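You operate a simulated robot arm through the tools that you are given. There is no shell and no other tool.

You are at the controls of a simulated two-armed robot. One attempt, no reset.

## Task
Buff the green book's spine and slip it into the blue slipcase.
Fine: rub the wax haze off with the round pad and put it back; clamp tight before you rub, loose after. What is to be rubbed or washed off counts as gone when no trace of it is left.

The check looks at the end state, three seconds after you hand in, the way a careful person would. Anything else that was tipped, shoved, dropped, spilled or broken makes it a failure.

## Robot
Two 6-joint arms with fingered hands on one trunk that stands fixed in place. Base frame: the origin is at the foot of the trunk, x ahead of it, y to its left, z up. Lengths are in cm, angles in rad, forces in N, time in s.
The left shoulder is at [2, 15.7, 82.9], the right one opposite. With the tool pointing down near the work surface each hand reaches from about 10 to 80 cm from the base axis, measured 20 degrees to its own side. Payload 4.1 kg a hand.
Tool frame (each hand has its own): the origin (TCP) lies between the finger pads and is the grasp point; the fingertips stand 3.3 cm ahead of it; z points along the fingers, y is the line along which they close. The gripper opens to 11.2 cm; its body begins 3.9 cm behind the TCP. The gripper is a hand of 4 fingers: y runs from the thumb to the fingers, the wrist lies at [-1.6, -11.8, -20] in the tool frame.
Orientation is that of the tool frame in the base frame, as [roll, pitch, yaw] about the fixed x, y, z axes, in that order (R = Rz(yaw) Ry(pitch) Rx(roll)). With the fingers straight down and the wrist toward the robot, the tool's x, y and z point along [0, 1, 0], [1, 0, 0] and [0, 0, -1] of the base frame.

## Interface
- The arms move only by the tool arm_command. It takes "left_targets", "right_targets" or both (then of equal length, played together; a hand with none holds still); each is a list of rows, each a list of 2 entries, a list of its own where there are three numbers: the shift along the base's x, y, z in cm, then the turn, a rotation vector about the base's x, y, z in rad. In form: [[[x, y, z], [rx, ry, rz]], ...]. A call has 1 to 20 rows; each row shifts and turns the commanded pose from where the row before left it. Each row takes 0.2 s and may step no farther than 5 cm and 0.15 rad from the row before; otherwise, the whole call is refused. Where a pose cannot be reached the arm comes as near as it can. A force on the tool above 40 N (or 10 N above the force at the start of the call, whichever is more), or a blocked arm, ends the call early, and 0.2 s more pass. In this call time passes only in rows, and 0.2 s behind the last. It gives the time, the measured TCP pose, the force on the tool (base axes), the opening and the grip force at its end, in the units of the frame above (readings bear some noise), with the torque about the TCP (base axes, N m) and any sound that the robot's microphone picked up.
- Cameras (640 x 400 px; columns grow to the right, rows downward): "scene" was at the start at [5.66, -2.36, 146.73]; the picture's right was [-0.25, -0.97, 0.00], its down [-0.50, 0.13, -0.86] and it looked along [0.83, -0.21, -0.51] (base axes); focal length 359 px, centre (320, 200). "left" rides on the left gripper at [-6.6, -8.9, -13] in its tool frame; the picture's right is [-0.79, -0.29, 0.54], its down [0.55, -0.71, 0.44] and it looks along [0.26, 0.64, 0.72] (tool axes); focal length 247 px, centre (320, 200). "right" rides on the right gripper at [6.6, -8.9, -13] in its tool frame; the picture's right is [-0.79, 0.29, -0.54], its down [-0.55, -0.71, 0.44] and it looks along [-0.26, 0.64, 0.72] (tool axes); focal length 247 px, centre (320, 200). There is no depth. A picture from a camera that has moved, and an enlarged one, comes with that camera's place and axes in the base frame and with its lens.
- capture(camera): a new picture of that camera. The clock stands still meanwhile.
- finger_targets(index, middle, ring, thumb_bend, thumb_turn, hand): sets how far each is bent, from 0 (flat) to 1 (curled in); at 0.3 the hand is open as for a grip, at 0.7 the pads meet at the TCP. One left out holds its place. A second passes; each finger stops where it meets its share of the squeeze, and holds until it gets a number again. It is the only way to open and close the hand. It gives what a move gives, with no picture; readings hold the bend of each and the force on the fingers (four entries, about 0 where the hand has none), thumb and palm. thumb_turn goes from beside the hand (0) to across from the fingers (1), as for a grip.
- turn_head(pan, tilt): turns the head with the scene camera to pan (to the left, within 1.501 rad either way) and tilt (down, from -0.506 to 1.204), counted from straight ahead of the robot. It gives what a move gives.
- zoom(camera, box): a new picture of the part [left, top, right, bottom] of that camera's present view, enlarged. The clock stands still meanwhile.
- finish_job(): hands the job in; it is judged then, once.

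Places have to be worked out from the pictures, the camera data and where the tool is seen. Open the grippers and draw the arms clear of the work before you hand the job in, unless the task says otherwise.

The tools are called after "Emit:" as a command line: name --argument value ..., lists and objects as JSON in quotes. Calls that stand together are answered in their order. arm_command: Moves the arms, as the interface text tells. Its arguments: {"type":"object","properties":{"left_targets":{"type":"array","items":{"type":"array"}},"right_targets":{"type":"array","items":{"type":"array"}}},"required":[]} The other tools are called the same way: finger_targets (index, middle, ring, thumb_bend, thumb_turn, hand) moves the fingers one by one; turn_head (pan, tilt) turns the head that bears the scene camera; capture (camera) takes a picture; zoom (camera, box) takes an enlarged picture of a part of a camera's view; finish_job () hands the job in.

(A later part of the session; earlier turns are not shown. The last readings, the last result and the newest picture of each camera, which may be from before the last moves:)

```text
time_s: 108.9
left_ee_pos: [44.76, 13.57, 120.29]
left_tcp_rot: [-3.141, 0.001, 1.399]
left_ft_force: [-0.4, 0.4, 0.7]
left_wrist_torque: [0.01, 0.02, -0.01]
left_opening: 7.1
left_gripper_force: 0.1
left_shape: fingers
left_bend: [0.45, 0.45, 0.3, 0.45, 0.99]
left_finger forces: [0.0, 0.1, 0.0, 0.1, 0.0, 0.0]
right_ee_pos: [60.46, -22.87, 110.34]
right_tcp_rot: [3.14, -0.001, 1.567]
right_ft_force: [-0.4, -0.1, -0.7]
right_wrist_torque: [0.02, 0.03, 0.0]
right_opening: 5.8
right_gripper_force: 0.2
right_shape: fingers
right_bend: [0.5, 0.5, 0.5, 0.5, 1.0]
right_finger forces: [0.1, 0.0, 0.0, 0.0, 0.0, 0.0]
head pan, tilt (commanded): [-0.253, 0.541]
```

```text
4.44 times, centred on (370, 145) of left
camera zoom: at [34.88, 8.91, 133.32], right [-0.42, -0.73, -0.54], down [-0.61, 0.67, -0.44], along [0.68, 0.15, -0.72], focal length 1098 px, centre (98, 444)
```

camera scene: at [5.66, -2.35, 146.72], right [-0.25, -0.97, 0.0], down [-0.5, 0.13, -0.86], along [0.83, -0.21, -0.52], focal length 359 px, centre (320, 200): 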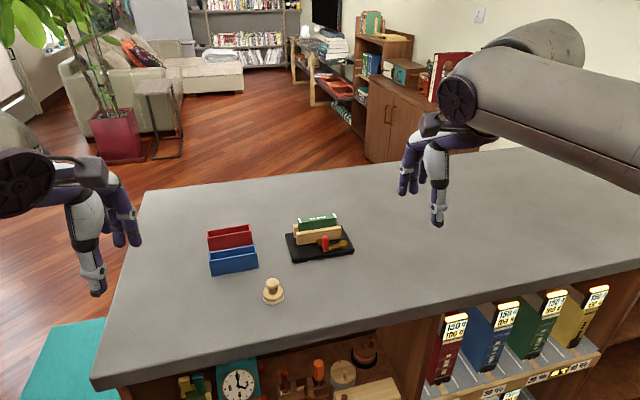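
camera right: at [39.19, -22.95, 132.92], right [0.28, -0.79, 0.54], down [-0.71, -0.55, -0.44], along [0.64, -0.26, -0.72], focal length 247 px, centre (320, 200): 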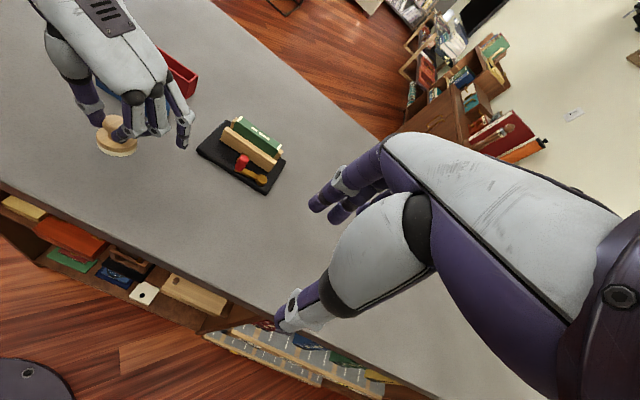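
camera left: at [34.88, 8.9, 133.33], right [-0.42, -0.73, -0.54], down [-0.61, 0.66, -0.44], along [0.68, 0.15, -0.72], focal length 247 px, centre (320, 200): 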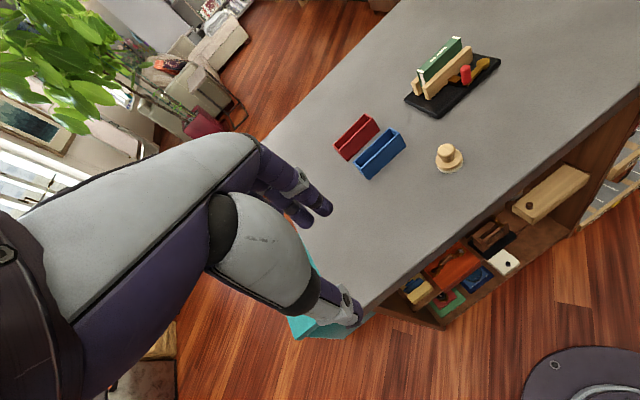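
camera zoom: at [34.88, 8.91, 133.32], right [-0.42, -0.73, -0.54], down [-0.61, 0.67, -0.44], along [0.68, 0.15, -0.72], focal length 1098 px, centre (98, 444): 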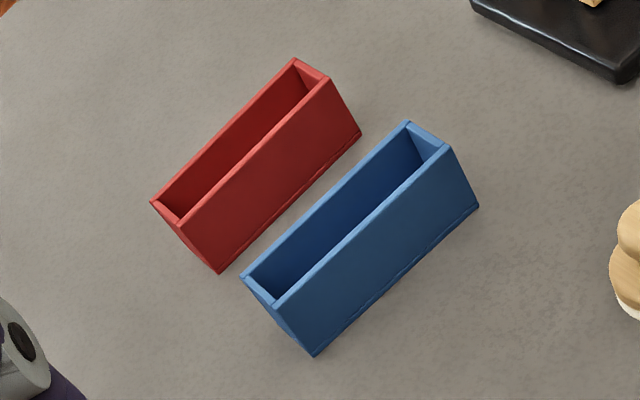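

The clamp is loose and both the book (x 73.5–75.35, y −15.1…−24.0, top z 99.05) and the blue case (x 68.65–71.35, y −4.3…5.9, top ≈96.3) are located. I'll bring the right hand above the book with index/middle/thumb open, ring curled, and a slight 0.1 rad tilt for reach.

Emit:
finger_targets --hand "right" --index 0.5 --middle 0.5 --ring 1.0 --thumb_bend 0.5

Emit:
arm_command --right_targets '[[[3.4, 0.9, 0], [0, -0.05, 0]], [[3.4, 0.9, 0], [0, -0.05, 0]], [[3.4, 0.9, -1], [0, 0, 0]], [[3.4, 0.9, -2], [0, 0, 0]], [[0, 0, -2], [0, 0, 0]]]'

Emit:
zoom --camera "right" --box '[140, 140, 400, 340]'

Emit:
zoom --camera "scene" --box '[270, 170, 370, 250]'

Emit:
zoom --camera "left" --box '[400, 20, 520, 120]'

```text
time_s: 109.9
left_ee_pos: [44.7, 13.47, 120.31]
left_tcp_rot: [3.142, -0.001, 1.4]
left_ft_force: [-0.7, -0.4, -0.2]
left_wrist_torque: [-0.01, 0.02, 0.0]
left_opening: 7.12
left_gripper_force: 0.1
left_shape: fingers
left_bend: [0.45, 0.45, 0.3, 0.45, 0.99]
left_finger forces: [0.1, 0.1, 0.0, 0.0, 0.1, 0.1]
right_ee_pos: [60.51, -22.86, 110.22]
right_tcp_rot: [-3.141, -0.001, 1.567]
right_ft_force: [0.1, -0.1, 0.4]
right_wrist_torque: [-0.01, 0.04, 0.03]
right_opening: 5.8
right_gripper_force: 0.0
right_shape: fingers
right_bend: [0.5, 0.5, 1.0, 0.5, 1.0]
right_finger forces: [0.1, 0.0, 0.1, 0.1, 0.0, 0.1]
head pan, tilt (commanded): [-0.253, 0.541]
```

```text
time_s: 111.1
left_ee_pos: [44.6, 13.62, 120.27]
left_tcp_rot: [3.141, 0.0, 1.401]
left_ft_force: [-0.8, -0.7, 0.4]
left_wrist_torque: [0.03, -0.01, 0.01]
left_opening: 7.1
left_gripper_force: 0.1
left_shape: fingers
left_bend: [0.45, 0.45, 0.3, 0.45, 0.99]
left_finger forces: [0.0, 0.0, 0.0, 0.0, 0.0, 0.0]
right_ee_pos: [73.82, -19.35, 104.98]
right_tcp_rot: [3.04, -0.002, 1.567]
right_ft_force: [-0.6, 0.7, -0.2]
right_wrist_torque: [-0.03, -0.02, 0.02]
right_opening: 5.82
right_gripper_force: 0.0
right_shape: fingers
right_bend: [0.5, 0.5, 1.0, 0.5, 1.0]
right_finger forces: [0.1, 0.0, 0.0, 0.0, 0.0, 0.0]
head pan, tilt (commanded): [-0.253, 0.541]
```

```text
2.00 times, centred on (270, 240) of right
camera zoom: at [63.72, -12.6, 117.05], right [0.23, -0.79, 0.56], down [-0.67, -0.55, -0.51], along [0.71, -0.26, -0.65], focal length 494 px, centre (420, 120)
```

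zoom: 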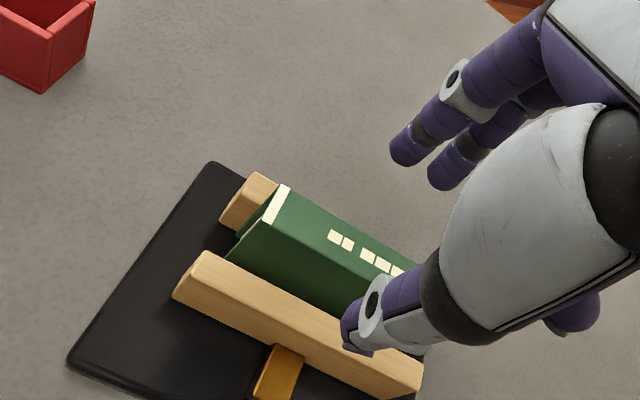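

```text
5.00 times, centred on (320, 210) of scene
camera zoom: at [5.63, -2.36, 146.72], right [-0.25, -0.97, 0.0], down [-0.5, 0.13, -0.86], along [0.83, -0.21, -0.51], focal length 1793 px, centre (320, 150)
```

zoom: 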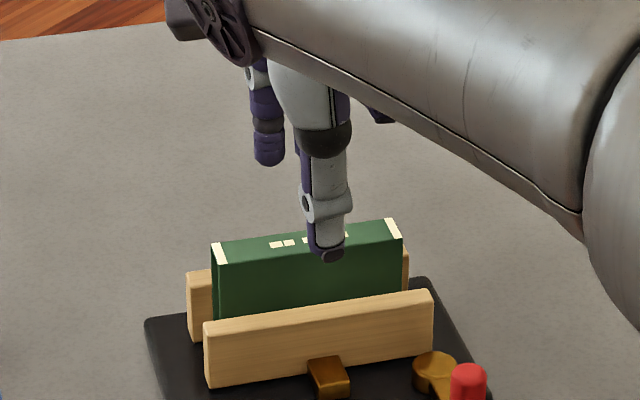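

```text
4.00 times, centred on (460, 70) of left
camera zoom: at [34.86, 8.91, 133.32], right [-0.42, -0.73, -0.54], down [-0.61, 0.67, -0.44], along [0.68, 0.14, -0.72], focal length 988 px, centre (-240, 720)
```

zoom: 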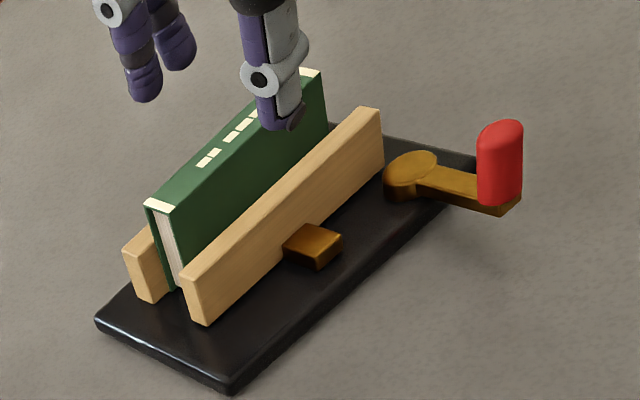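

The front jaw has opened about 1 cm away from the book. I'll descend to TCP z≈101.4 so the fingertips straddle the exposed part of the book above the jaws.

Emit:
arm_command --right_targets '[[[0.2, 0.05, -1.5], [0, 0, 0]], [[0, 0, -1.3], [0, 0, 0]], [[0, 0, -0.6], [0, 0, 0]]]'

Emit:
zoom --camera "right" --box '[160, 140, 400, 340]'

Emit:
zoom --camera "scene" --box '[280, 190, 360, 250]'

Emit:
zoom --camera "left" --box '[400, 20, 520, 120]'

```text
time_s: 111.9
left_ee_pos: [44.68, 13.63, 120.32]
left_tcp_rot: [-3.141, 0.001, 1.401]
left_ft_force: [-0.6, 0.5, 0.1]
left_wrist_torque: [0.03, -0.02, -0.03]
left_opening: 7.11
left_gripper_force: 0.1
left_shape: fingers
left_bend: [0.45, 0.45, 0.3, 0.45, 0.99]
left_finger forces: [0.1, 0.0, 0.0, 0.0, 0.1, 0.0]
right_ee_pos: [74.25, -19.21, 101.6]
right_tcp_rot: [3.041, -0.001, 1.568]
right_ft_force: [-0.5, -0.4, 0.0]
right_wrist_torque: [0.0, 0.02, -0.02]
right_opening: 5.8
right_gripper_force: 0.1
right_shape: fingers
right_bend: [0.5, 0.5, 1.0, 0.5, 1.0]
right_finger forces: [0.0, 0.1, 0.1, 0.1, 0.0, 0.1]
head pan, tilt (commanded): [-0.253, 0.541]
```

```text
2.00 times, centred on (280, 240) of right
camera zoom: at [64.06, -12.59, 113.7], right [0.23, -0.79, 0.56], down [-0.67, -0.55, -0.51], along [0.71, -0.26, -0.65], focal length 494 px, centre (400, 120)
```

zoom: 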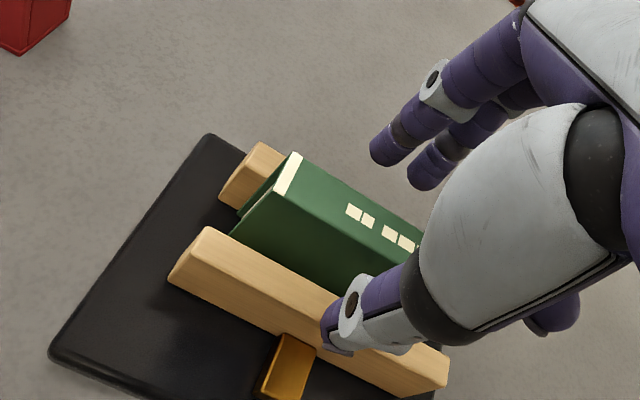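

```text
6.67 times, centred on (320, 220) of scene
camera zoom: at [5.65, -2.36, 146.72], right [-0.25, -0.97, 0.0], down [-0.5, 0.13, -0.86], along [0.83, -0.21, -0.52], focal length 2391 px, centre (320, 67)
```

zoom: 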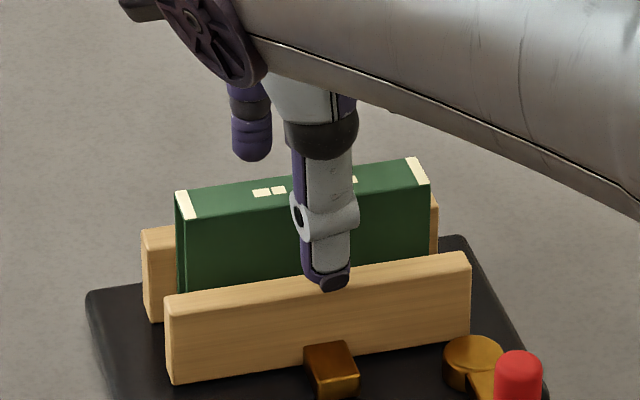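

```text
4.00 times, centred on (460, 70) of left
camera zoom: at [34.88, 8.91, 133.32], right [-0.42, -0.73, -0.54], down [-0.61, 0.67, -0.44], along [0.68, 0.15, -0.72], focal length 988 px, centre (-240, 720)
```

zoom: 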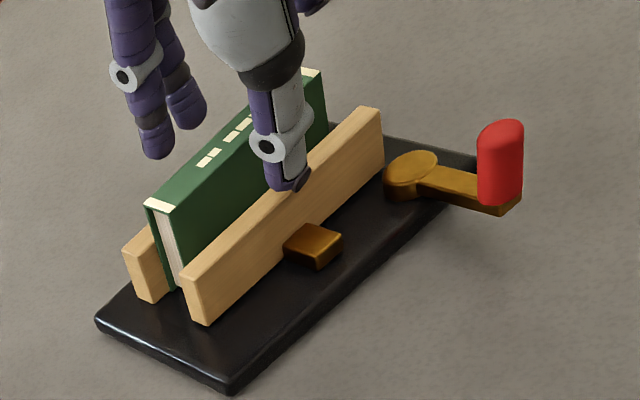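

The thumb hangs just at jaw-top level in front and fingers behind the book. Lower 0.2 cm more and close thumb, index and middle on the book.

Emit:
arm_command --right_targets '[[[-0.1, 0, -0.2], [0, 0, 0]]]'

Emit:
finger_targets --hand "right" --index 0.75 --middle 0.75 --thumb_bend 0.75

Emit:
zoom --camera "right" --box '[160, 140, 400, 340]'

Emit:
zoom --camera "scene" --box '[280, 190, 360, 250]'

Emit:
zoom --camera "left" --box '[400, 20, 520, 120]'

```text
time_s: 112.3
left_ee_pos: [44.76, 13.53, 120.38]
left_tcp_rot: [-3.141, 0.0, 1.4]
left_ft_force: [-0.8, 0.6, -1.2]
left_wrist_torque: [-0.02, 0.0, 0.0]
left_opening: 7.09
left_gripper_force: 0.0
left_shape: fingers
left_bend: [0.45, 0.45, 0.3, 0.45, 0.99]
left_finger forces: [0.0, 0.0, 0.0, 0.0, 0.0, 0.0]
right_ee_pos: [74.09, -19.3, 101.39]
right_tcp_rot: [3.041, -0.002, 1.568]
right_ft_force: [-0.4, 0.6, -0.4]
right_wrist_torque: [0.02, 0.01, -0.01]
right_opening: 5.82
right_gripper_force: 0.1
right_shape: fingers
right_bend: [0.5, 0.5, 1.0, 0.5, 1.0]
right_finger forces: [0.1, 0.0, 0.0, 0.1, 0.0, 0.0]
head pan, tilt (commanded): [-0.253, 0.541]
```

```text
time_s: 113.3
left_ee_pos: [44.79, 13.61, 120.43]
left_tcp_rot: [-3.14, -0.001, 1.4]
left_ft_force: [-0.5, 0.0, -0.3]
left_wrist_torque: [-0.02, 0.01, 0.0]
left_opening: 7.14
left_gripper_force: 0.0
left_shape: fingers
left_bend: [0.45, 0.45, 0.3, 0.45, 0.99]
left_finger forces: [0.1, 0.1, 0.1, 0.0, 0.1, 0.0]
right_ee_pos: [74.14, -19.37, 101.34]
right_tcp_rot: [3.042, -0.003, 1.568]
right_ft_force: [-1.9, 0.7, -1.6]
right_wrist_torque: [0.01, 0.16, 0.0]
right_opening: 1.57
right_gripper_force: 15.9
right_shape: fingers
right_bend: [0.72, 0.67, 1.0, 0.64, 1.0]
right_finger forces: [7.4, 7.4, 0.0, 0.0, 16.9, 0.0]
head pan, tilt (commanded): [-0.253, 0.541]
```

```text
2.00 times, centred on (280, 240) of right
camera zoom: at [63.94, -12.55, 113.48], right [0.23, -0.79, 0.56], down [-0.67, -0.55, -0.5], along [0.71, -0.26, -0.65], focal length 494 px, centre (400, 120)
```

zoom: 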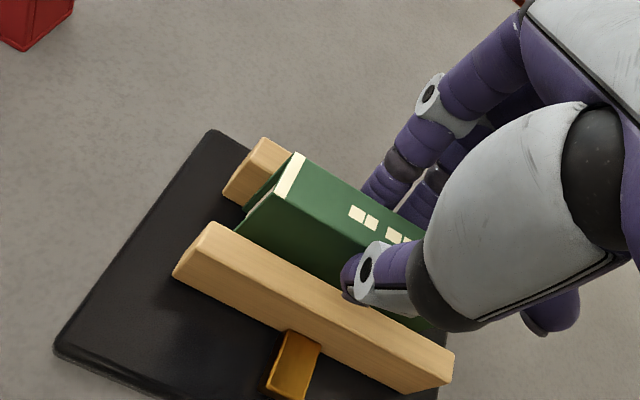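

```text
6.67 times, centred on (320, 220) of scene
camera zoom: at [5.66, -2.36, 146.72], right [-0.25, -0.97, 0.0], down [-0.5, 0.13, -0.86], along [0.83, -0.21, -0.52], focal length 2391 px, centre (320, 67)
```

zoom: 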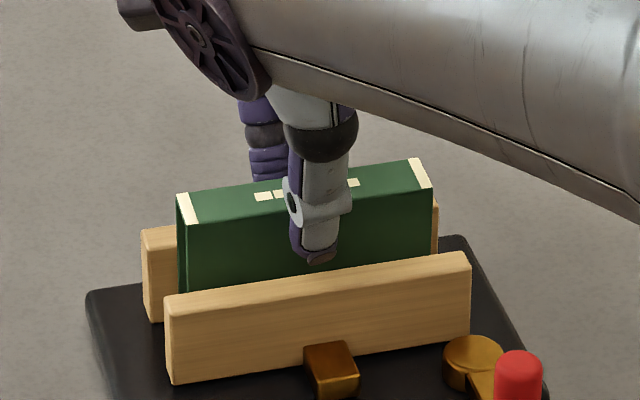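

```text
4.00 times, centred on (460, 70) of left
camera zoom: at [34.88, 8.91, 133.32], right [-0.42, -0.73, -0.54], down [-0.61, 0.67, -0.44], along [0.68, 0.15, -0.72], focal length 988 px, centre (-240, 720)
```

zoom: 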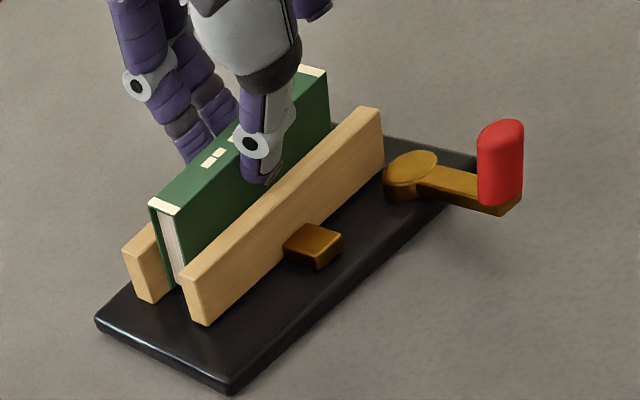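

The book is gripped (17 N thumb vs 7.4+7.4 N). Lift slowly, watching the grip.

Emit:
arm_command --right_targets '[[[0, 0, 0.4], [0, 0, 0]], [[0, 0, 0.6], [0, 0, 0]], [[0, 0, 0.8], [0, 0, 0]]]'

Emit:
zoom --camera "scene" --box '[280, 180, 360, 250]'

Emit:
zoom --camera "left" --box '[400, 20, 520, 120]'

```text
time_s: 114.1
left_ee_pos: [44.78, 13.52, 120.2]
left_tcp_rot: [-3.141, 0.001, 1.399]
left_ft_force: [-0.4, 0.4, -0.4]
left_wrist_torque: [-0.06, 0.01, 0.0]
left_opening: 7.11
left_gripper_force: 0.0
left_shape: fingers
left_bend: [0.45, 0.45, 0.3, 0.45, 0.99]
left_finger forces: [0.0, 0.1, 0.1, 0.0, 0.0, 0.1]
right_ee_pos: [74.15, -19.24, 103.49]
right_tcp_rot: [3.042, -0.002, 1.568]
right_ft_force: [-1.8, -0.3, -1.0]
right_wrist_torque: [-0.03, 0.14, 0.03]
right_opening: 1.59
right_gripper_force: 15.8
right_shape: fingers
right_bend: [0.73, 0.67, 1.0, 0.64, 1.0]
right_finger forces: [7.4, 7.8, 0.0, 0.0, 16.9, 0.0]
head pan, tilt (commanded): [-0.253, 0.541]
```

```text
5.71 times, centred on (320, 215) of scene
camera zoom: at [5.66, -2.37, 146.72], right [-0.25, -0.97, 0.0], down [-0.5, 0.13, -0.86], along [0.83, -0.21, -0.52], focal length 2049 px, centre (320, 114)
```

zoom: 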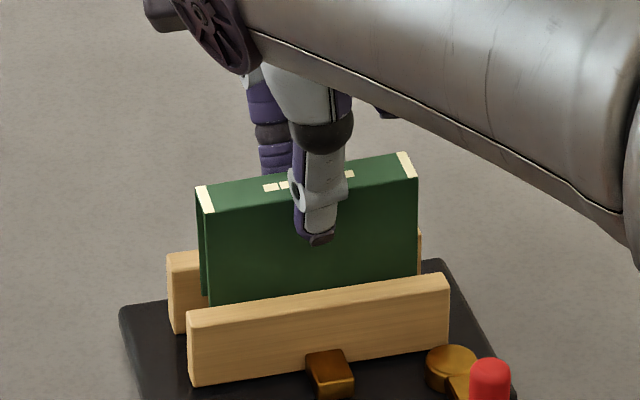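

```text
4.00 times, centred on (460, 70) of left
camera zoom: at [34.88, 8.9, 133.32], right [-0.42, -0.73, -0.54], down [-0.61, 0.67, -0.44], along [0.68, 0.15, -0.72], focal length 988 px, centre (-240, 720)
```

zoom: 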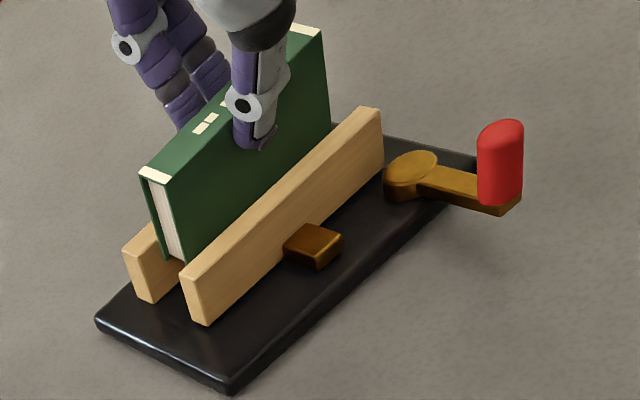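

The book rises cleanly with steady grip. Continue lifting until it clears the jaws.

Emit:
arm_command --right_targets '[[[0, 0, 0.8], [0, 0, 0]], [[0, 0, 0.8], [0, 0, 0]], [[0, 0, 0.7], [0, 0, 0]]]'

Emit:
zoom --camera "scene" --box '[280, 170, 360, 250]'

Emit:
zoom --camera "left" --box '[400, 10, 520, 110]'

```text
time_s: 114.9
left_ee_pos: [44.66, 13.74, 120.23]
left_tcp_rot: [3.14, 0.001, 1.399]
left_ft_force: [0.4, 0.5, -0.6]
left_wrist_torque: [0.01, 0.01, 0.03]
left_opening: 7.13
left_gripper_force: 0.1
left_shape: fingers
left_bend: [0.45, 0.45, 0.3, 0.45, 0.99]
left_finger forces: [0.0, 0.1, 0.0, 0.0, 0.0, 0.0]
right_ee_pos: [74.1, -19.27, 105.57]
right_tcp_rot: [3.041, -0.003, 1.568]
right_ft_force: [0.0, 0.1, -0.4]
right_wrist_torque: [-0.02, -0.01, 0.0]
right_opening: 1.57
right_gripper_force: 16.4
right_shape: fingers
right_bend: [0.73, 0.72, 1.0, 0.64, 1.0]
right_finger forces: [9.3, 7.3, 0.1, 0.1, 16.8, 0.0]
head pan, tilt (commanded): [-0.253, 0.541]
```

```text
5.00 times, centred on (320, 210) of scene
camera zoom: at [5.66, -2.37, 146.72], right [-0.25, -0.97, 0.0], down [-0.5, 0.13, -0.86], along [0.83, -0.21, -0.52], focal length 1793 px, centre (320, 150)
```

zoom: 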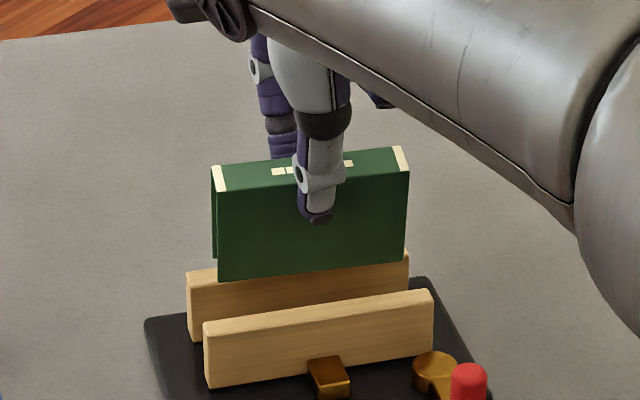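

```text
4.00 times, centred on (460, 60) of left
camera zoom: at [34.89, 8.9, 133.32], right [-0.42, -0.73, -0.54], down [-0.61, 0.67, -0.44], along [0.68, 0.15, -0.72], focal length 988 px, centre (-240, 760)
```

zoom: 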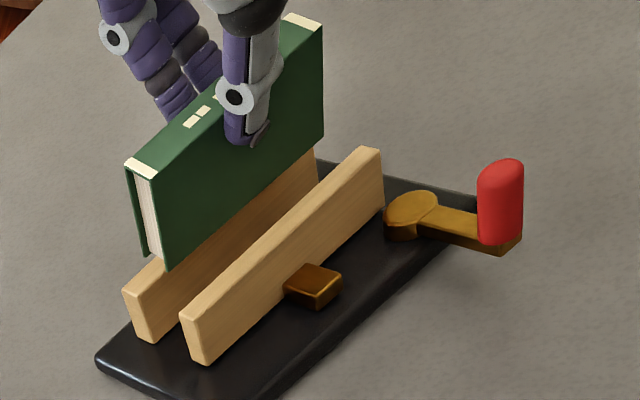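

The book is free of the jaws (it yawed slightly in the grip, which I'll correct). Raise a little more while moving back and over toward the blue case, hovering above it.

Emit:
arm_command --right_targets '[[[-0.3, 0, 0.6], [0, 0, 0]], [[-0.6, 1.5, 0.5], [0, 0, 0]], [[-0.8, 3.5, 0], [0, 0, 0]], [[-0.8, 3.5, 0], [0, 0, 0]], [[-0.8, 4, 0], [0, 0, 0]], [[-0.6, 4, 0], [0, 0, 0]], [[-0.4, 3.8, 0], [0, 0, 0]]]'

Emit:
zoom --camera "scene" --box '[190, 170, 310, 290]'

Emit:
zoom --camera "left" --box '[310, 60, 450, 200]'

Emit:
zoom --camera "right" --box '[140, 120, 400, 340]'

```text
time_s: 116.5
left_ee_pos: [44.78, 13.71, 120.28]
left_tcp_rot: [-3.141, 0.001, 1.399]
left_ft_force: [-0.7, 0.1, 0.4]
left_wrist_torque: [-0.02, -0.03, 0.01]
left_opening: 7.12
left_gripper_force: 0.0
left_shape: fingers
left_bend: [0.45, 0.45, 0.3, 0.45, 0.99]
left_finger forces: [0.0, 0.0, 0.0, 0.1, 0.0, 0.0]
right_ee_pos: [70.0, 1.03, 106.45]
right_tcp_rot: [3.041, -0.002, 1.566]
right_ft_force: [-1.2, -0.2, -0.4]
right_wrist_torque: [0.02, -0.01, 0.02]
right_opening: 1.6
right_gripper_force: 16.7
right_shape: fingers
right_bend: [0.73, 0.72, 1.0, 0.64, 1.0]
right_finger forces: [9.2, 7.3, 0.1, 0.0, 16.8, 0.0]
head pan, tilt (commanded): [-0.253, 0.541]
```

```text
3.33 times, centred on (250, 230) of scene
camera zoom: at [5.65, -2.42, 146.72], right [-0.25, -0.97, 0.0], down [-0.5, 0.13, -0.86], along [0.83, -0.21, -0.52], focal length 1195 px, centre (553, 100)
```

zoom: 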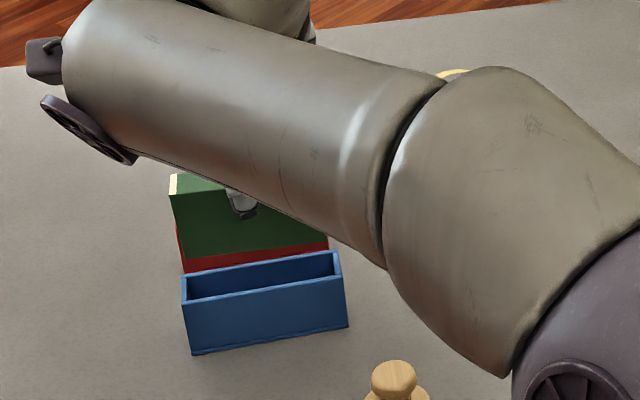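

```text
2.86 times, centred on (380, 130) of left
camera zoom: at [34.88, 8.86, 133.32], right [-0.42, -0.73, -0.54], down [-0.61, 0.67, -0.44], along [0.68, 0.15, -0.72], focal length 706 px, centre (149, 400)
```

zoom: 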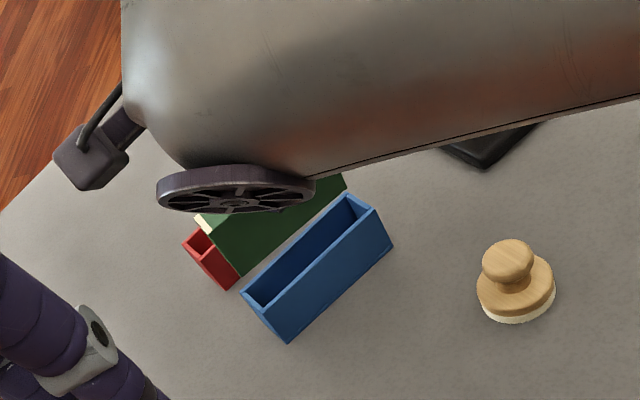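

```text
1.82 times, centred on (270, 230) of right
camera zoom: at [59.83, 7.67, 118.56], right [0.23, -0.79, 0.56], down [-0.67, -0.55, -0.51], along [0.71, -0.26, -0.65], focal length 449 px, centre (411, 146)
```

zoom: 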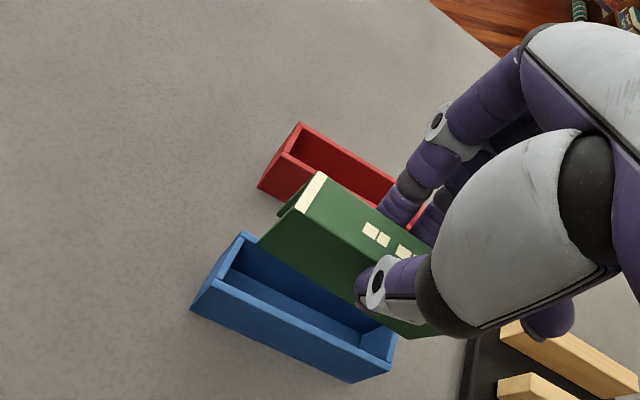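

The arm hides much of the scene view, so I'll zoom the right camera for book and case edges, and move the left hand to a place where its camera sees the case from the left side.

Emit:
arm_command --left_targets '[[[1, 1, 0], [0, 0, -0.13]], [[2, 0.5, -0.5], [0, 0, -0.13]], [[2, 0.5, -0.5], [0, 0, -0.13]], [[2, 0.5, -0.5], [0, 0, -0.13]], [[2, 0.3, -1], [0, 0, -0.13]], [[1, 0, -1], [0, 0, -0.13]]]'

Emit:
capture --camera "left"

Emit:
zoom --camera "right" --box '[220, 180, 340, 280]'

Emit:
zoom --camera "right" --box '[230, 230, 370, 340]'

```text
time_s: 117.9
left_ee_pos: [54.67, 16.41, 116.67]
left_tcp_rot: [3.141, 0.0, 0.617]
left_ft_force: [-0.4, 0.7, 0.4]
left_wrist_torque: [0.0, -0.01, 0.0]
left_opening: 7.11
left_gripper_force: 0.1
left_shape: fingers
left_bend: [0.45, 0.45, 0.3, 0.45, 0.99]
left_finger forces: [0.0, 0.0, 0.0, 0.0, 0.1, 0.0]
right_ee_pos: [69.96, 1.08, 106.5]
right_tcp_rot: [3.04, -0.002, 1.568]
right_ft_force: [-0.7, -0.1, -1.4]
right_wrist_torque: [0.0, -0.07, 0.01]
right_opening: 1.56
right_gripper_force: 16.6
right_shape: fingers
right_bend: [0.73, 0.72, 1.0, 0.64, 1.0]
right_finger forces: [9.2, 7.3, 0.1, 0.1, 16.7, 0.0]
head pan, tilt (commanded): [-0.253, 0.541]
```

```text
taken
camera left: at [44.3, 20.06, 129.7], right [-0.81, -0.23, -0.54], down [0.04, 0.9, -0.44], along [0.58, -0.38, -0.72], focal length 247 px, centre (320, 200)
```

left: 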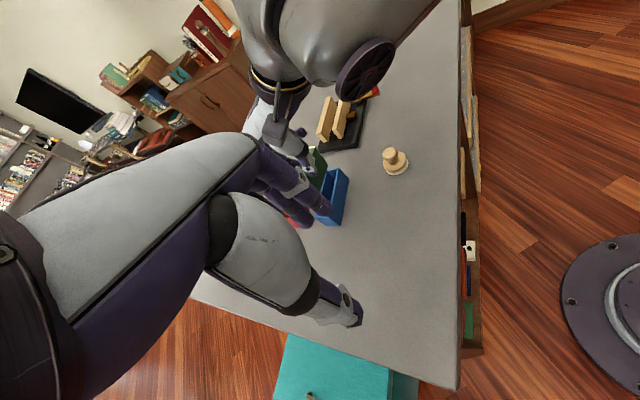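

```text
4.00 times, centred on (280, 230) of right
camera zoom: at [59.79, 7.7, 118.56], right [0.23, -0.79, 0.56], down [-0.67, -0.55, -0.51], along [0.71, -0.26, -0.65], focal length 988 px, centre (480, 80)
```

zoom: 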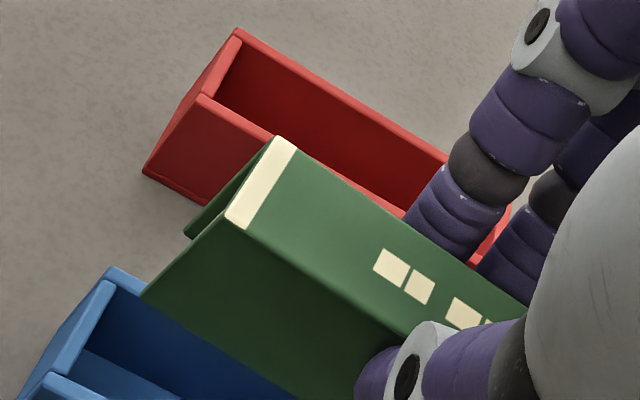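

```text
3.64 times, centred on (300, 285) of right
camera zoom: at [59.79, 7.7, 118.56], right [0.23, -0.79, 0.56], down [-0.67, -0.55, -0.51], along [0.71, -0.26, -0.65], focal length 898 px, centre (393, -109)
```

zoom: 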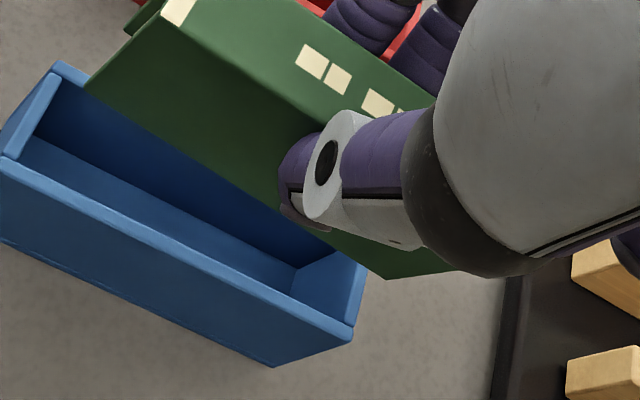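

The right camera suggests the book leans in the grip (bottom forward). I'll curl the left fingers so the left camera gets an unobstructed end-on view of the book and case.

Emit:
finger_targets --hand "left" --index 1.0 --middle 1.0 --ring 1.0 --thumb_bend 0.3

Emit:
zoom --camera "left" --box '[240, 100, 400, 240]'

```text
time_s: 118.9
left_ee_pos: [54.81, 16.32, 116.78]
left_tcp_rot: [3.142, -0.001, 0.618]
left_ft_force: [-0.1, -0.7, -0.7]
left_wrist_torque: [0.02, 0.03, 0.0]
left_opening: 5.29
left_gripper_force: 0.0
left_shape: fingers
left_bend: [1.0, 1.0, 1.0, 0.3, 0.98]
left_finger forces: [0.0, 0.0, 0.0, 0.1, 0.1, 0.0]
right_ee_pos: [69.9, 1.03, 106.46]
right_tcp_rot: [3.043, -0.003, 1.568]
right_ft_force: [0.0, 0.3, -0.2]
right_wrist_torque: [-0.03, -0.03, -0.02]
right_opening: 1.57
right_gripper_force: 16.9
right_shape: fingers
right_bend: [0.73, 0.72, 1.0, 0.64, 1.0]
right_finger forces: [9.3, 7.4, 0.1, 0.1, 16.7, 0.0]
head pan, tilt (commanded): [-0.253, 0.541]
```

```text
2.86 times, centred on (320, 170) of left
camera zoom: at [44.32, 20.04, 129.7], right [-0.81, -0.23, -0.54], down [0.04, 0.9, -0.44], along [0.58, -0.37, -0.72], focal length 706 px, centre (320, 286)
```

zoom: 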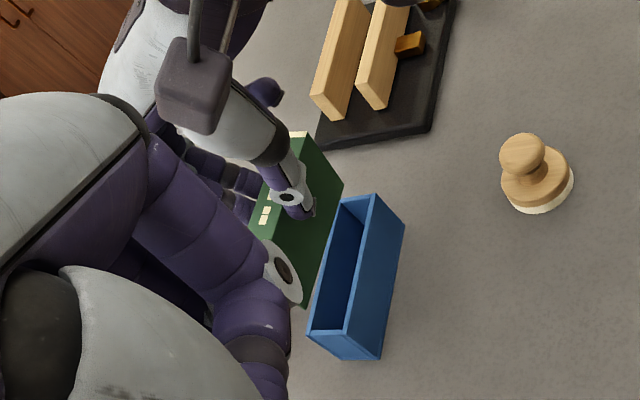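

Closer; the left index still hides the near end of the book. I'll yaw the left hand a bit and shift it to clear the view.

Emit:
arm_command --left_targets '[[[-0.5, 1.5, 0.8], [0, 0, 0.12]], [[-0.5, 1.5, 0.7], [0, 0, 0.13]]]'

Emit:
zoom --camera "left" --box '[260, 80, 420, 220]'

```text
time_s: 119.5
left_ee_pos: [53.83, 19.5, 118.21]
left_tcp_rot: [-3.139, -0.001, 0.871]
left_ft_force: [0.3, -0.6, -0.2]
left_wrist_torque: [0.01, 0.01, -0.01]
left_opening: 5.33
left_gripper_force: 0.1
left_shape: fingers
left_bend: [1.0, 1.0, 1.0, 0.3, 0.98]
left_finger forces: [0.0, 0.0, 0.0, 0.0, 0.0, 0.0]
right_ee_pos: [70.06, 0.93, 106.5]
right_tcp_rot: [3.042, -0.001, 1.568]
right_ft_force: [0.1, 0.4, -0.8]
right_wrist_torque: [0.01, 0.0, 0.01]
right_opening: 1.57
right_gripper_force: 16.6
right_shape: fingers
right_bend: [0.73, 0.72, 1.0, 0.64, 1.0]
right_finger forces: [9.3, 7.3, 0.1, 0.0, 16.7, 0.0]
head pan, tilt (commanded): [-0.253, 0.541]
```

```text
2.86 times, centred on (340, 150) of left
camera zoom: at [42.86, 20.44, 131.18], right [-0.73, -0.42, -0.54], down [-0.19, 0.88, -0.43], along [0.66, -0.22, -0.72], focal length 706 px, centre (263, 343)
```

zoom: 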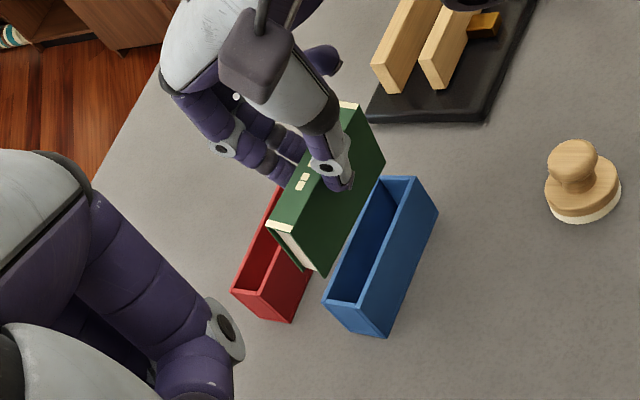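

Now both the book end and the case are clearly visible from the left. Zooming in for measurement.

Emit:
zoom --camera "left" --box '[305, 110, 400, 200]'

Emit:
zoom --camera "left" --box '[315, 150, 375, 200]'

```text
4.44 times, centred on (352, 155) of left
camera zoom: at [42.86, 20.44, 131.18], right [-0.73, -0.42, -0.54], down [-0.19, 0.88, -0.43], along [0.66, -0.22, -0.72], focal length 1098 px, centre (176, 400)
```

zoom: 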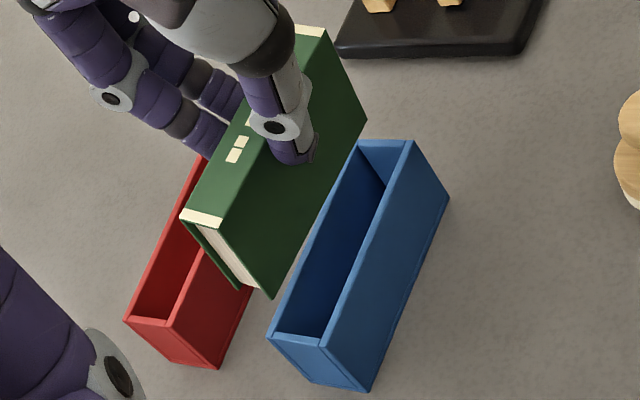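

```text
8.00 times, centred on (345, 175) of left
camera zoom: at [42.86, 20.44, 131.18], right [-0.73, -0.42, -0.54], down [-0.19, 0.88, -0.43], along [0.66, -0.22, -0.72], focal length 1976 px, centre (120, 400)
```

zoom: 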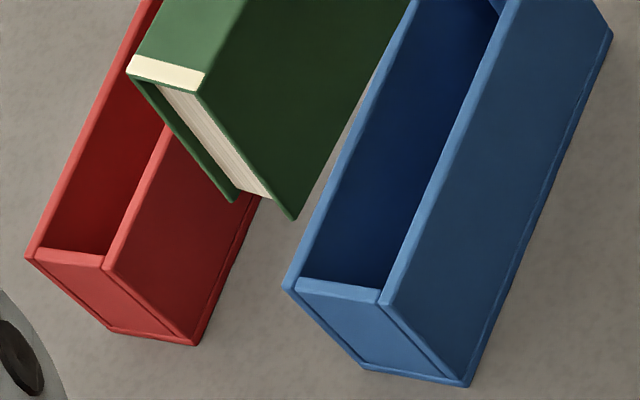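

Both cameras agree: the book leans ~0.17 rad (bottom forward) and is yawed ~0.075 rad relative to the case. I'll rotate the hand (+0.1 about y, +0.075 about z, as reach allows) and re-measure before inserting.

Emit:
arm_command --right_targets '[[[-0.1, 0.1, -0.1], [0, 0.035, 0.025]], [[-0.1, 0.1, -0.1], [0, 0.035, 0.025]], [[0, 0, -0.1], [0, 0.03, 0.025]]]'

Emit:
zoom --camera "left" --box '[305, 110, 400, 200]'

Emit:
zoom --camera "left" --box '[315, 150, 375, 200]'

Emit:
zoom --camera "right" --box '[200, 170, 360, 290]'

```text
time_s: 120.3
left_ee_pos: [53.84, 19.45, 118.23]
left_tcp_rot: [3.14, 0.0, 0.87]
left_ft_force: [-0.9, -0.7, 0.0]
left_wrist_torque: [-0.01, 0.0, -0.01]
left_opening: 5.32
left_gripper_force: 0.0
left_shape: fingers
left_bend: [1.0, 1.0, 1.0, 0.3, 0.98]
left_finger forces: [0.0, 0.0, 0.0, 0.0, 0.0, 0.1]
right_ee_pos: [69.62, 1.23, 106.23]
right_tcp_rot: [3.14, -0.004, 1.643]
right_ft_force: [-0.2, -0.1, -0.7]
right_wrist_torque: [-0.02, -0.01, -0.01]
right_opening: 1.55
right_gripper_force: 16.5
right_shape: fingers
right_bend: [0.73, 0.72, 1.0, 0.64, 1.0]
right_finger forces: [9.3, 7.3, 0.0, 0.0, 16.6, 0.1]
head pan, tilt (commanded): [-0.253, 0.541]
```

```text
4.44 times, centred on (352, 155) of left
camera zoom: at [42.83, 20.44, 131.2], right [-0.73, -0.42, -0.54], down [-0.19, 0.88, -0.44], along [0.66, -0.22, -0.72], focal length 1098 px, centre (176, 400)
```

zoom: 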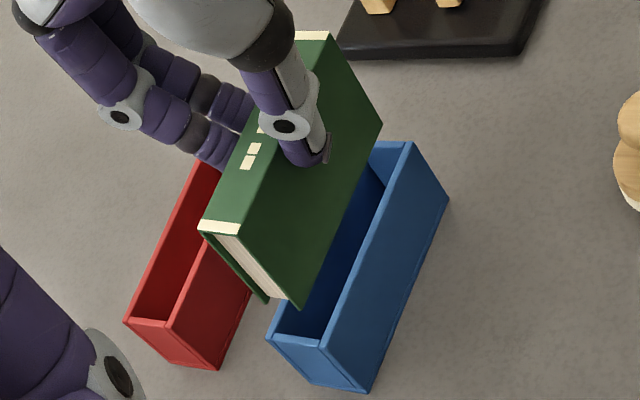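

```text
8.00 times, centred on (345, 175) of left
camera zoom: at [42.83, 20.44, 131.2], right [-0.73, -0.42, -0.54], down [-0.19, 0.88, -0.44], along [0.66, -0.22, -0.72], focal length 1976 px, centre (120, 400)
```

zoom: 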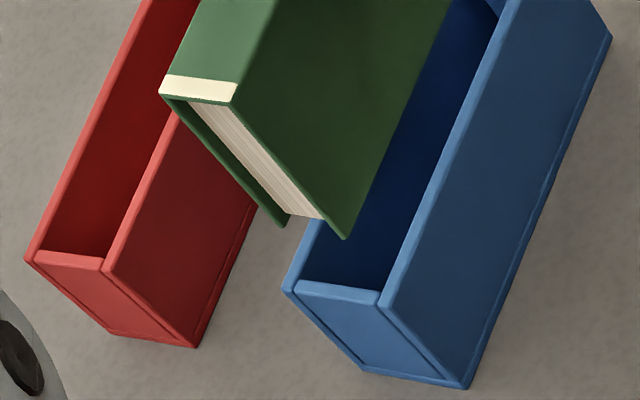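

```text
3.33 times, centred on (280, 230) of right
camera zoom: at [60.23, 7.13, 119.37], right [0.34, -0.77, 0.53], down [-0.67, -0.6, -0.44], along [0.66, -0.21, -0.72], focal length 823 px, centre (453, 100)
```

zoom: 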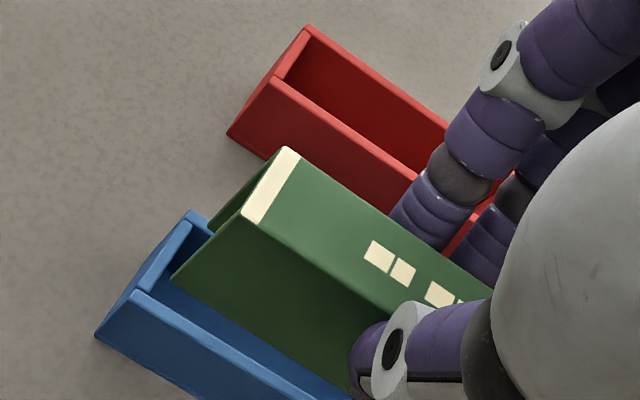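

The book is now yaw-aligned with the case, its bottom centred over the opening (x≈70.07 vs case 70.09) with ~0.08 rad lean left. Lower 1.4 cm to just above the rim and check.

Emit:
arm_command --right_targets '[[[0, 0.08, -0.7], [0, 0, 0]], [[0, 0, -0.7], [0, 0, 0]]]'

Emit:
zoom --camera "left" --box '[305, 110, 400, 200]'

Emit:
zoom --camera "left" --box '[320, 155, 380, 205]'

Emit:
zoom --camera "right" --box '[200, 170, 360, 290]'

```text
time_s: 120.9
left_ee_pos: [53.75, 19.65, 118.19]
left_tcp_rot: [-3.141, -0.001, 0.871]
left_ft_force: [0.6, 0.3, 0.2]
left_wrist_torque: [0.0, -0.01, -0.02]
left_opening: 5.31
left_gripper_force: 0.1
left_shape: fingers
left_bend: [1.0, 1.0, 1.0, 0.3, 0.98]
left_finger forces: [0.0, 0.0, 0.1, 0.1, 0.0, 0.0]
right_ee_pos: [69.58, 1.11, 104.99]
right_tcp_rot: [3.141, -0.004, 1.644]
right_ft_force: [0.7, 0.3, -1.1]
right_wrist_torque: [-0.01, 0.02, 0.0]
right_opening: 1.58
right_gripper_force: 17.3
right_shape: fingers
right_bend: [0.73, 0.72, 1.0, 0.64, 1.0]
right_finger forces: [9.3, 7.4, 0.0, 0.1, 16.7, 0.0]
head pan, tilt (commanded): [-0.253, 0.541]
```

```text
4.44 times, centred on (352, 155) of left
camera zoom: at [42.84, 20.45, 131.19], right [-0.73, -0.42, -0.54], down [-0.19, 0.88, -0.44], along [0.66, -0.22, -0.72], focal length 1098 px, centre (176, 400)
```

zoom: 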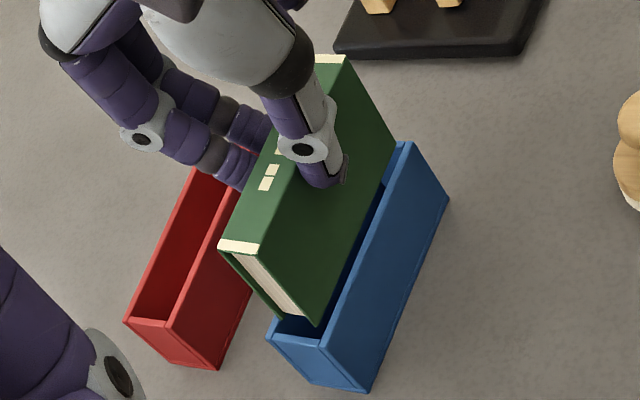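

```text
8.00 times, centred on (350, 180) of left
camera zoom: at [42.84, 20.45, 131.19], right [-0.73, -0.42, -0.54], down [-0.19, 0.88, -0.44], along [0.66, -0.22, -0.72], focal length 1976 px, centre (80, 360)
```

zoom: 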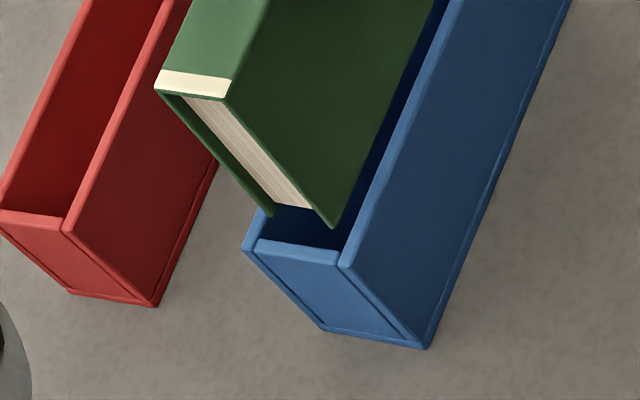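

```text
3.33 times, centred on (280, 230) of right
camera zoom: at [60.23, 7.13, 118.0], right [0.34, -0.77, 0.54], down [-0.67, -0.6, -0.44], along [0.66, -0.21, -0.72], focal length 823 px, centre (453, 100)
```

zoom: 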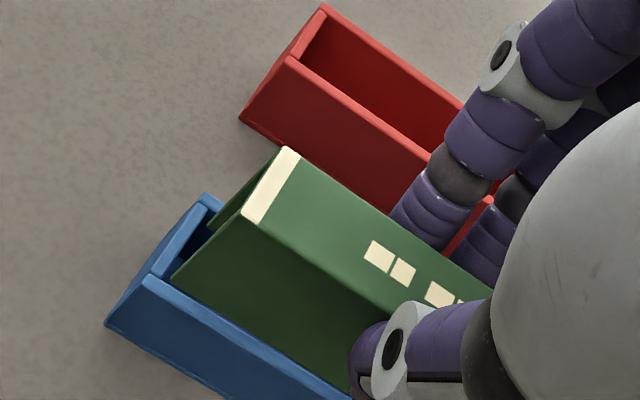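

Near-edge clearance is a bit small, so I'll shift +0.15 cm in x and lower the bottom edge into the opening.

Emit:
arm_command --right_targets '[[[0.15, 0, 0], [0, 0, 0]], [[0, 0, -0.5], [0, 0, 0]], [[0, 0, -0.5], [0, 0, 0]]]'

Emit:
zoom --camera "left" --box '[305, 110, 400, 200]'

Emit:
zoom --camera "left" --box '[320, 155, 380, 205]'

Emit:
zoom --camera "right" --box '[200, 170, 360, 290]'

```text
time_s: 121.7
left_ee_pos: [53.75, 19.52, 118.29]
left_tcp_rot: [-3.141, -0.001, 0.871]
left_ft_force: [-0.8, 0.0, 0.2]
left_wrist_torque: [-0.01, -0.01, -0.03]
left_opening: 5.34
left_gripper_force: 0.0
left_shape: fingers
left_bend: [1.0, 1.0, 1.0, 0.3, 0.98]
left_finger forces: [0.0, 0.0, 0.1, 0.0, 0.0, 0.0]
right_ee_pos: [69.7, 1.21, 104.01]
right_tcp_rot: [3.14, -0.006, 1.641]
right_ft_force: [0.6, -0.2, 0.4]
right_wrist_torque: [0.0, 0.0, 0.0]
right_opening: 1.55
right_gripper_force: 17.2
right_shape: fingers
right_bend: [0.73, 0.72, 1.0, 0.64, 1.0]
right_finger forces: [9.7, 7.3, 0.1, 0.0, 16.8, 0.0]
head pan, tilt (commanded): [-0.253, 0.541]
```

```text
4.44 times, centred on (352, 155) of left
camera zoom: at [42.83, 20.45, 131.19], right [-0.73, -0.42, -0.54], down [-0.19, 0.88, -0.44], along [0.66, -0.22, -0.72], focal length 1098 px, centre (176, 400)
```

zoom: 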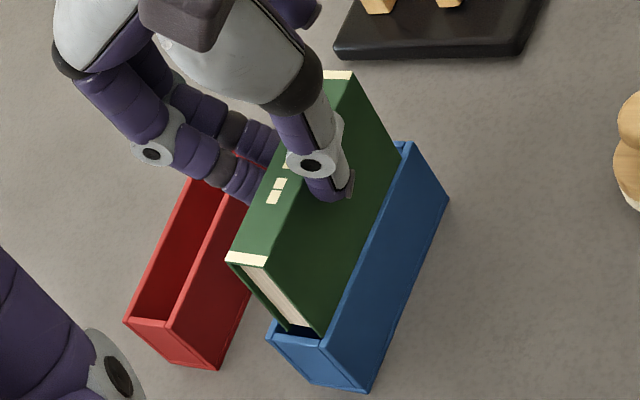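

```text
8.00 times, centred on (350, 180) of left
camera zoom: at [42.83, 20.45, 131.19], right [-0.73, -0.42, -0.54], down [-0.19, 0.88, -0.44], along [0.66, -0.22, -0.72], focal length 1976 px, centre (80, 360)
```

zoom: 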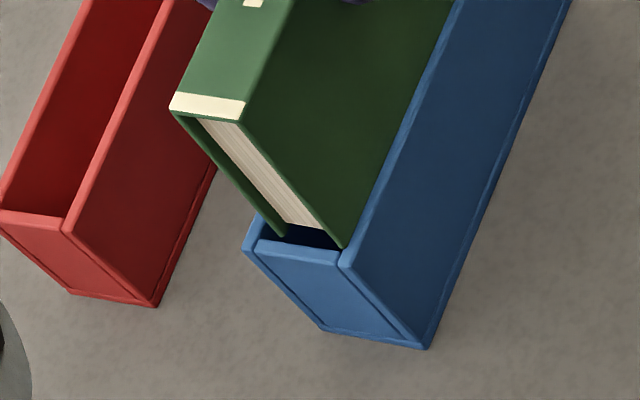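

```text
3.33 times, centred on (280, 230) of right
camera zoom: at [60.34, 7.16, 117.1], right [0.34, -0.77, 0.54], down [-0.67, -0.6, -0.44], along [0.66, -0.21, -0.72], focal length 823 px, centre (453, 100)
```

zoom: 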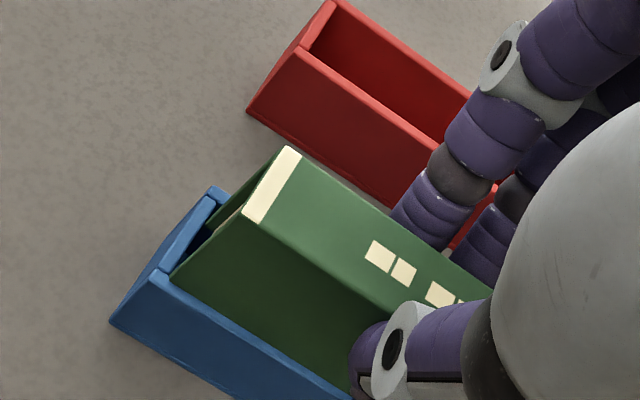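

The near cover is right at the near wall's inner edge with more room on the far side. I'll raise slightly, shift +0.2 cm in x and look again.

Emit:
arm_command --right_targets '[[[0.1, 0, 0.2], [0, 0, 0]], [[0.12, 0, 0], [0, 0, 0]]]'

Emit:
zoom --camera "left" --box '[325, 160, 369, 190]'

Emit:
zoom --camera "left" --box '[340, 115, 390, 150]'

Emit:
zoom --camera "right" --box '[220, 200, 300, 260]'

```text
time_s: 122.3
left_ee_pos: [53.83, 19.39, 118.17]
left_tcp_rot: [-3.141, 0.001, 0.871]
left_ft_force: [0.6, -0.5, 1.0]
left_wrist_torque: [-0.01, -0.02, 0.04]
left_opening: 5.3
left_gripper_force: 0.1
left_shape: fingers
left_bend: [1.0, 1.0, 1.0, 0.3, 0.98]
left_finger forces: [0.1, 0.0, 0.0, 0.0, 0.1, 0.0]
right_ee_pos: [70.04, 1.25, 104.27]
right_tcp_rot: [-3.142, -0.003, 1.642]
right_ft_force: [-0.6, -0.4, -0.9]
right_wrist_torque: [0.01, 0.01, -0.02]
right_opening: 1.58
right_gripper_force: 16.6
right_shape: fingers
right_bend: [0.73, 0.72, 1.0, 0.64, 1.0]
right_finger forces: [9.3, 7.3, 0.0, 0.0, 16.7, 0.1]
head pan, tilt (commanded): [-0.253, 0.541]
```

```text
13.33 times, centred on (347, 175) of left
camera zoom: at [42.84, 20.45, 131.19], right [-0.73, -0.42, -0.54], down [-0.19, 0.88, -0.44], along [0.66, -0.22, -0.72], focal length 3293 px, centre (-40, 533)
```

zoom: 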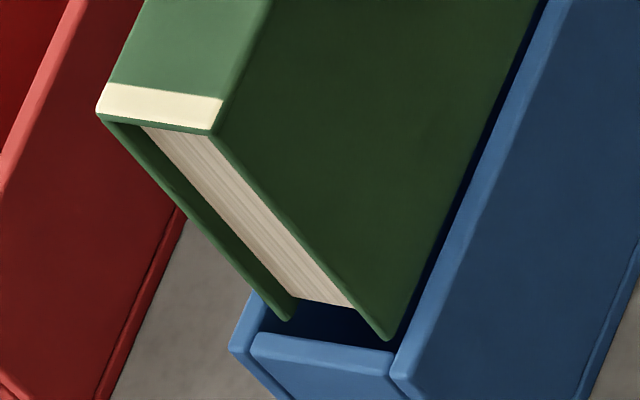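

```text
11.43 times, centred on (365, 132) of left
camera zoom: at [42.84, 20.45, 131.19], right [-0.73, -0.42, -0.54], down [-0.19, 0.88, -0.44], along [0.66, -0.22, -0.72], focal length 2823 px, centre (-194, 971)
```

zoom: 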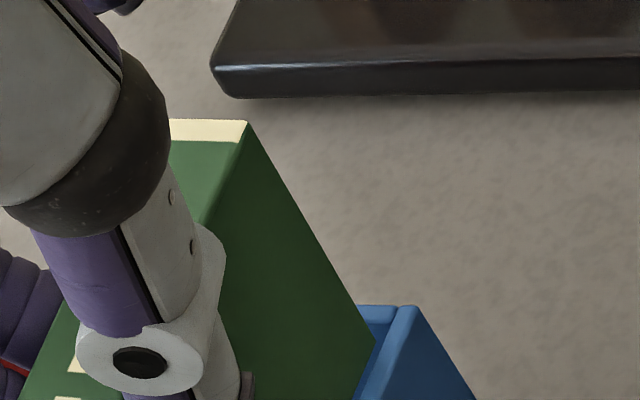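

```text
6.67 times, centred on (260, 230) of right
camera zoom: at [60.56, 7.14, 117.19], right [0.34, -0.77, 0.54], down [-0.67, -0.6, -0.44], along [0.66, -0.21, -0.72], focal length 1646 px, centre (720, 0)
```

zoom: 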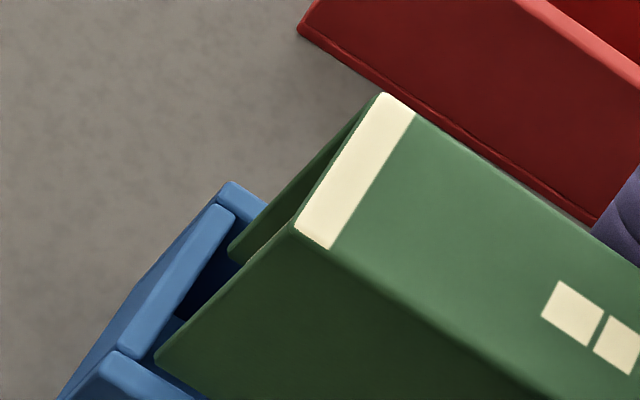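

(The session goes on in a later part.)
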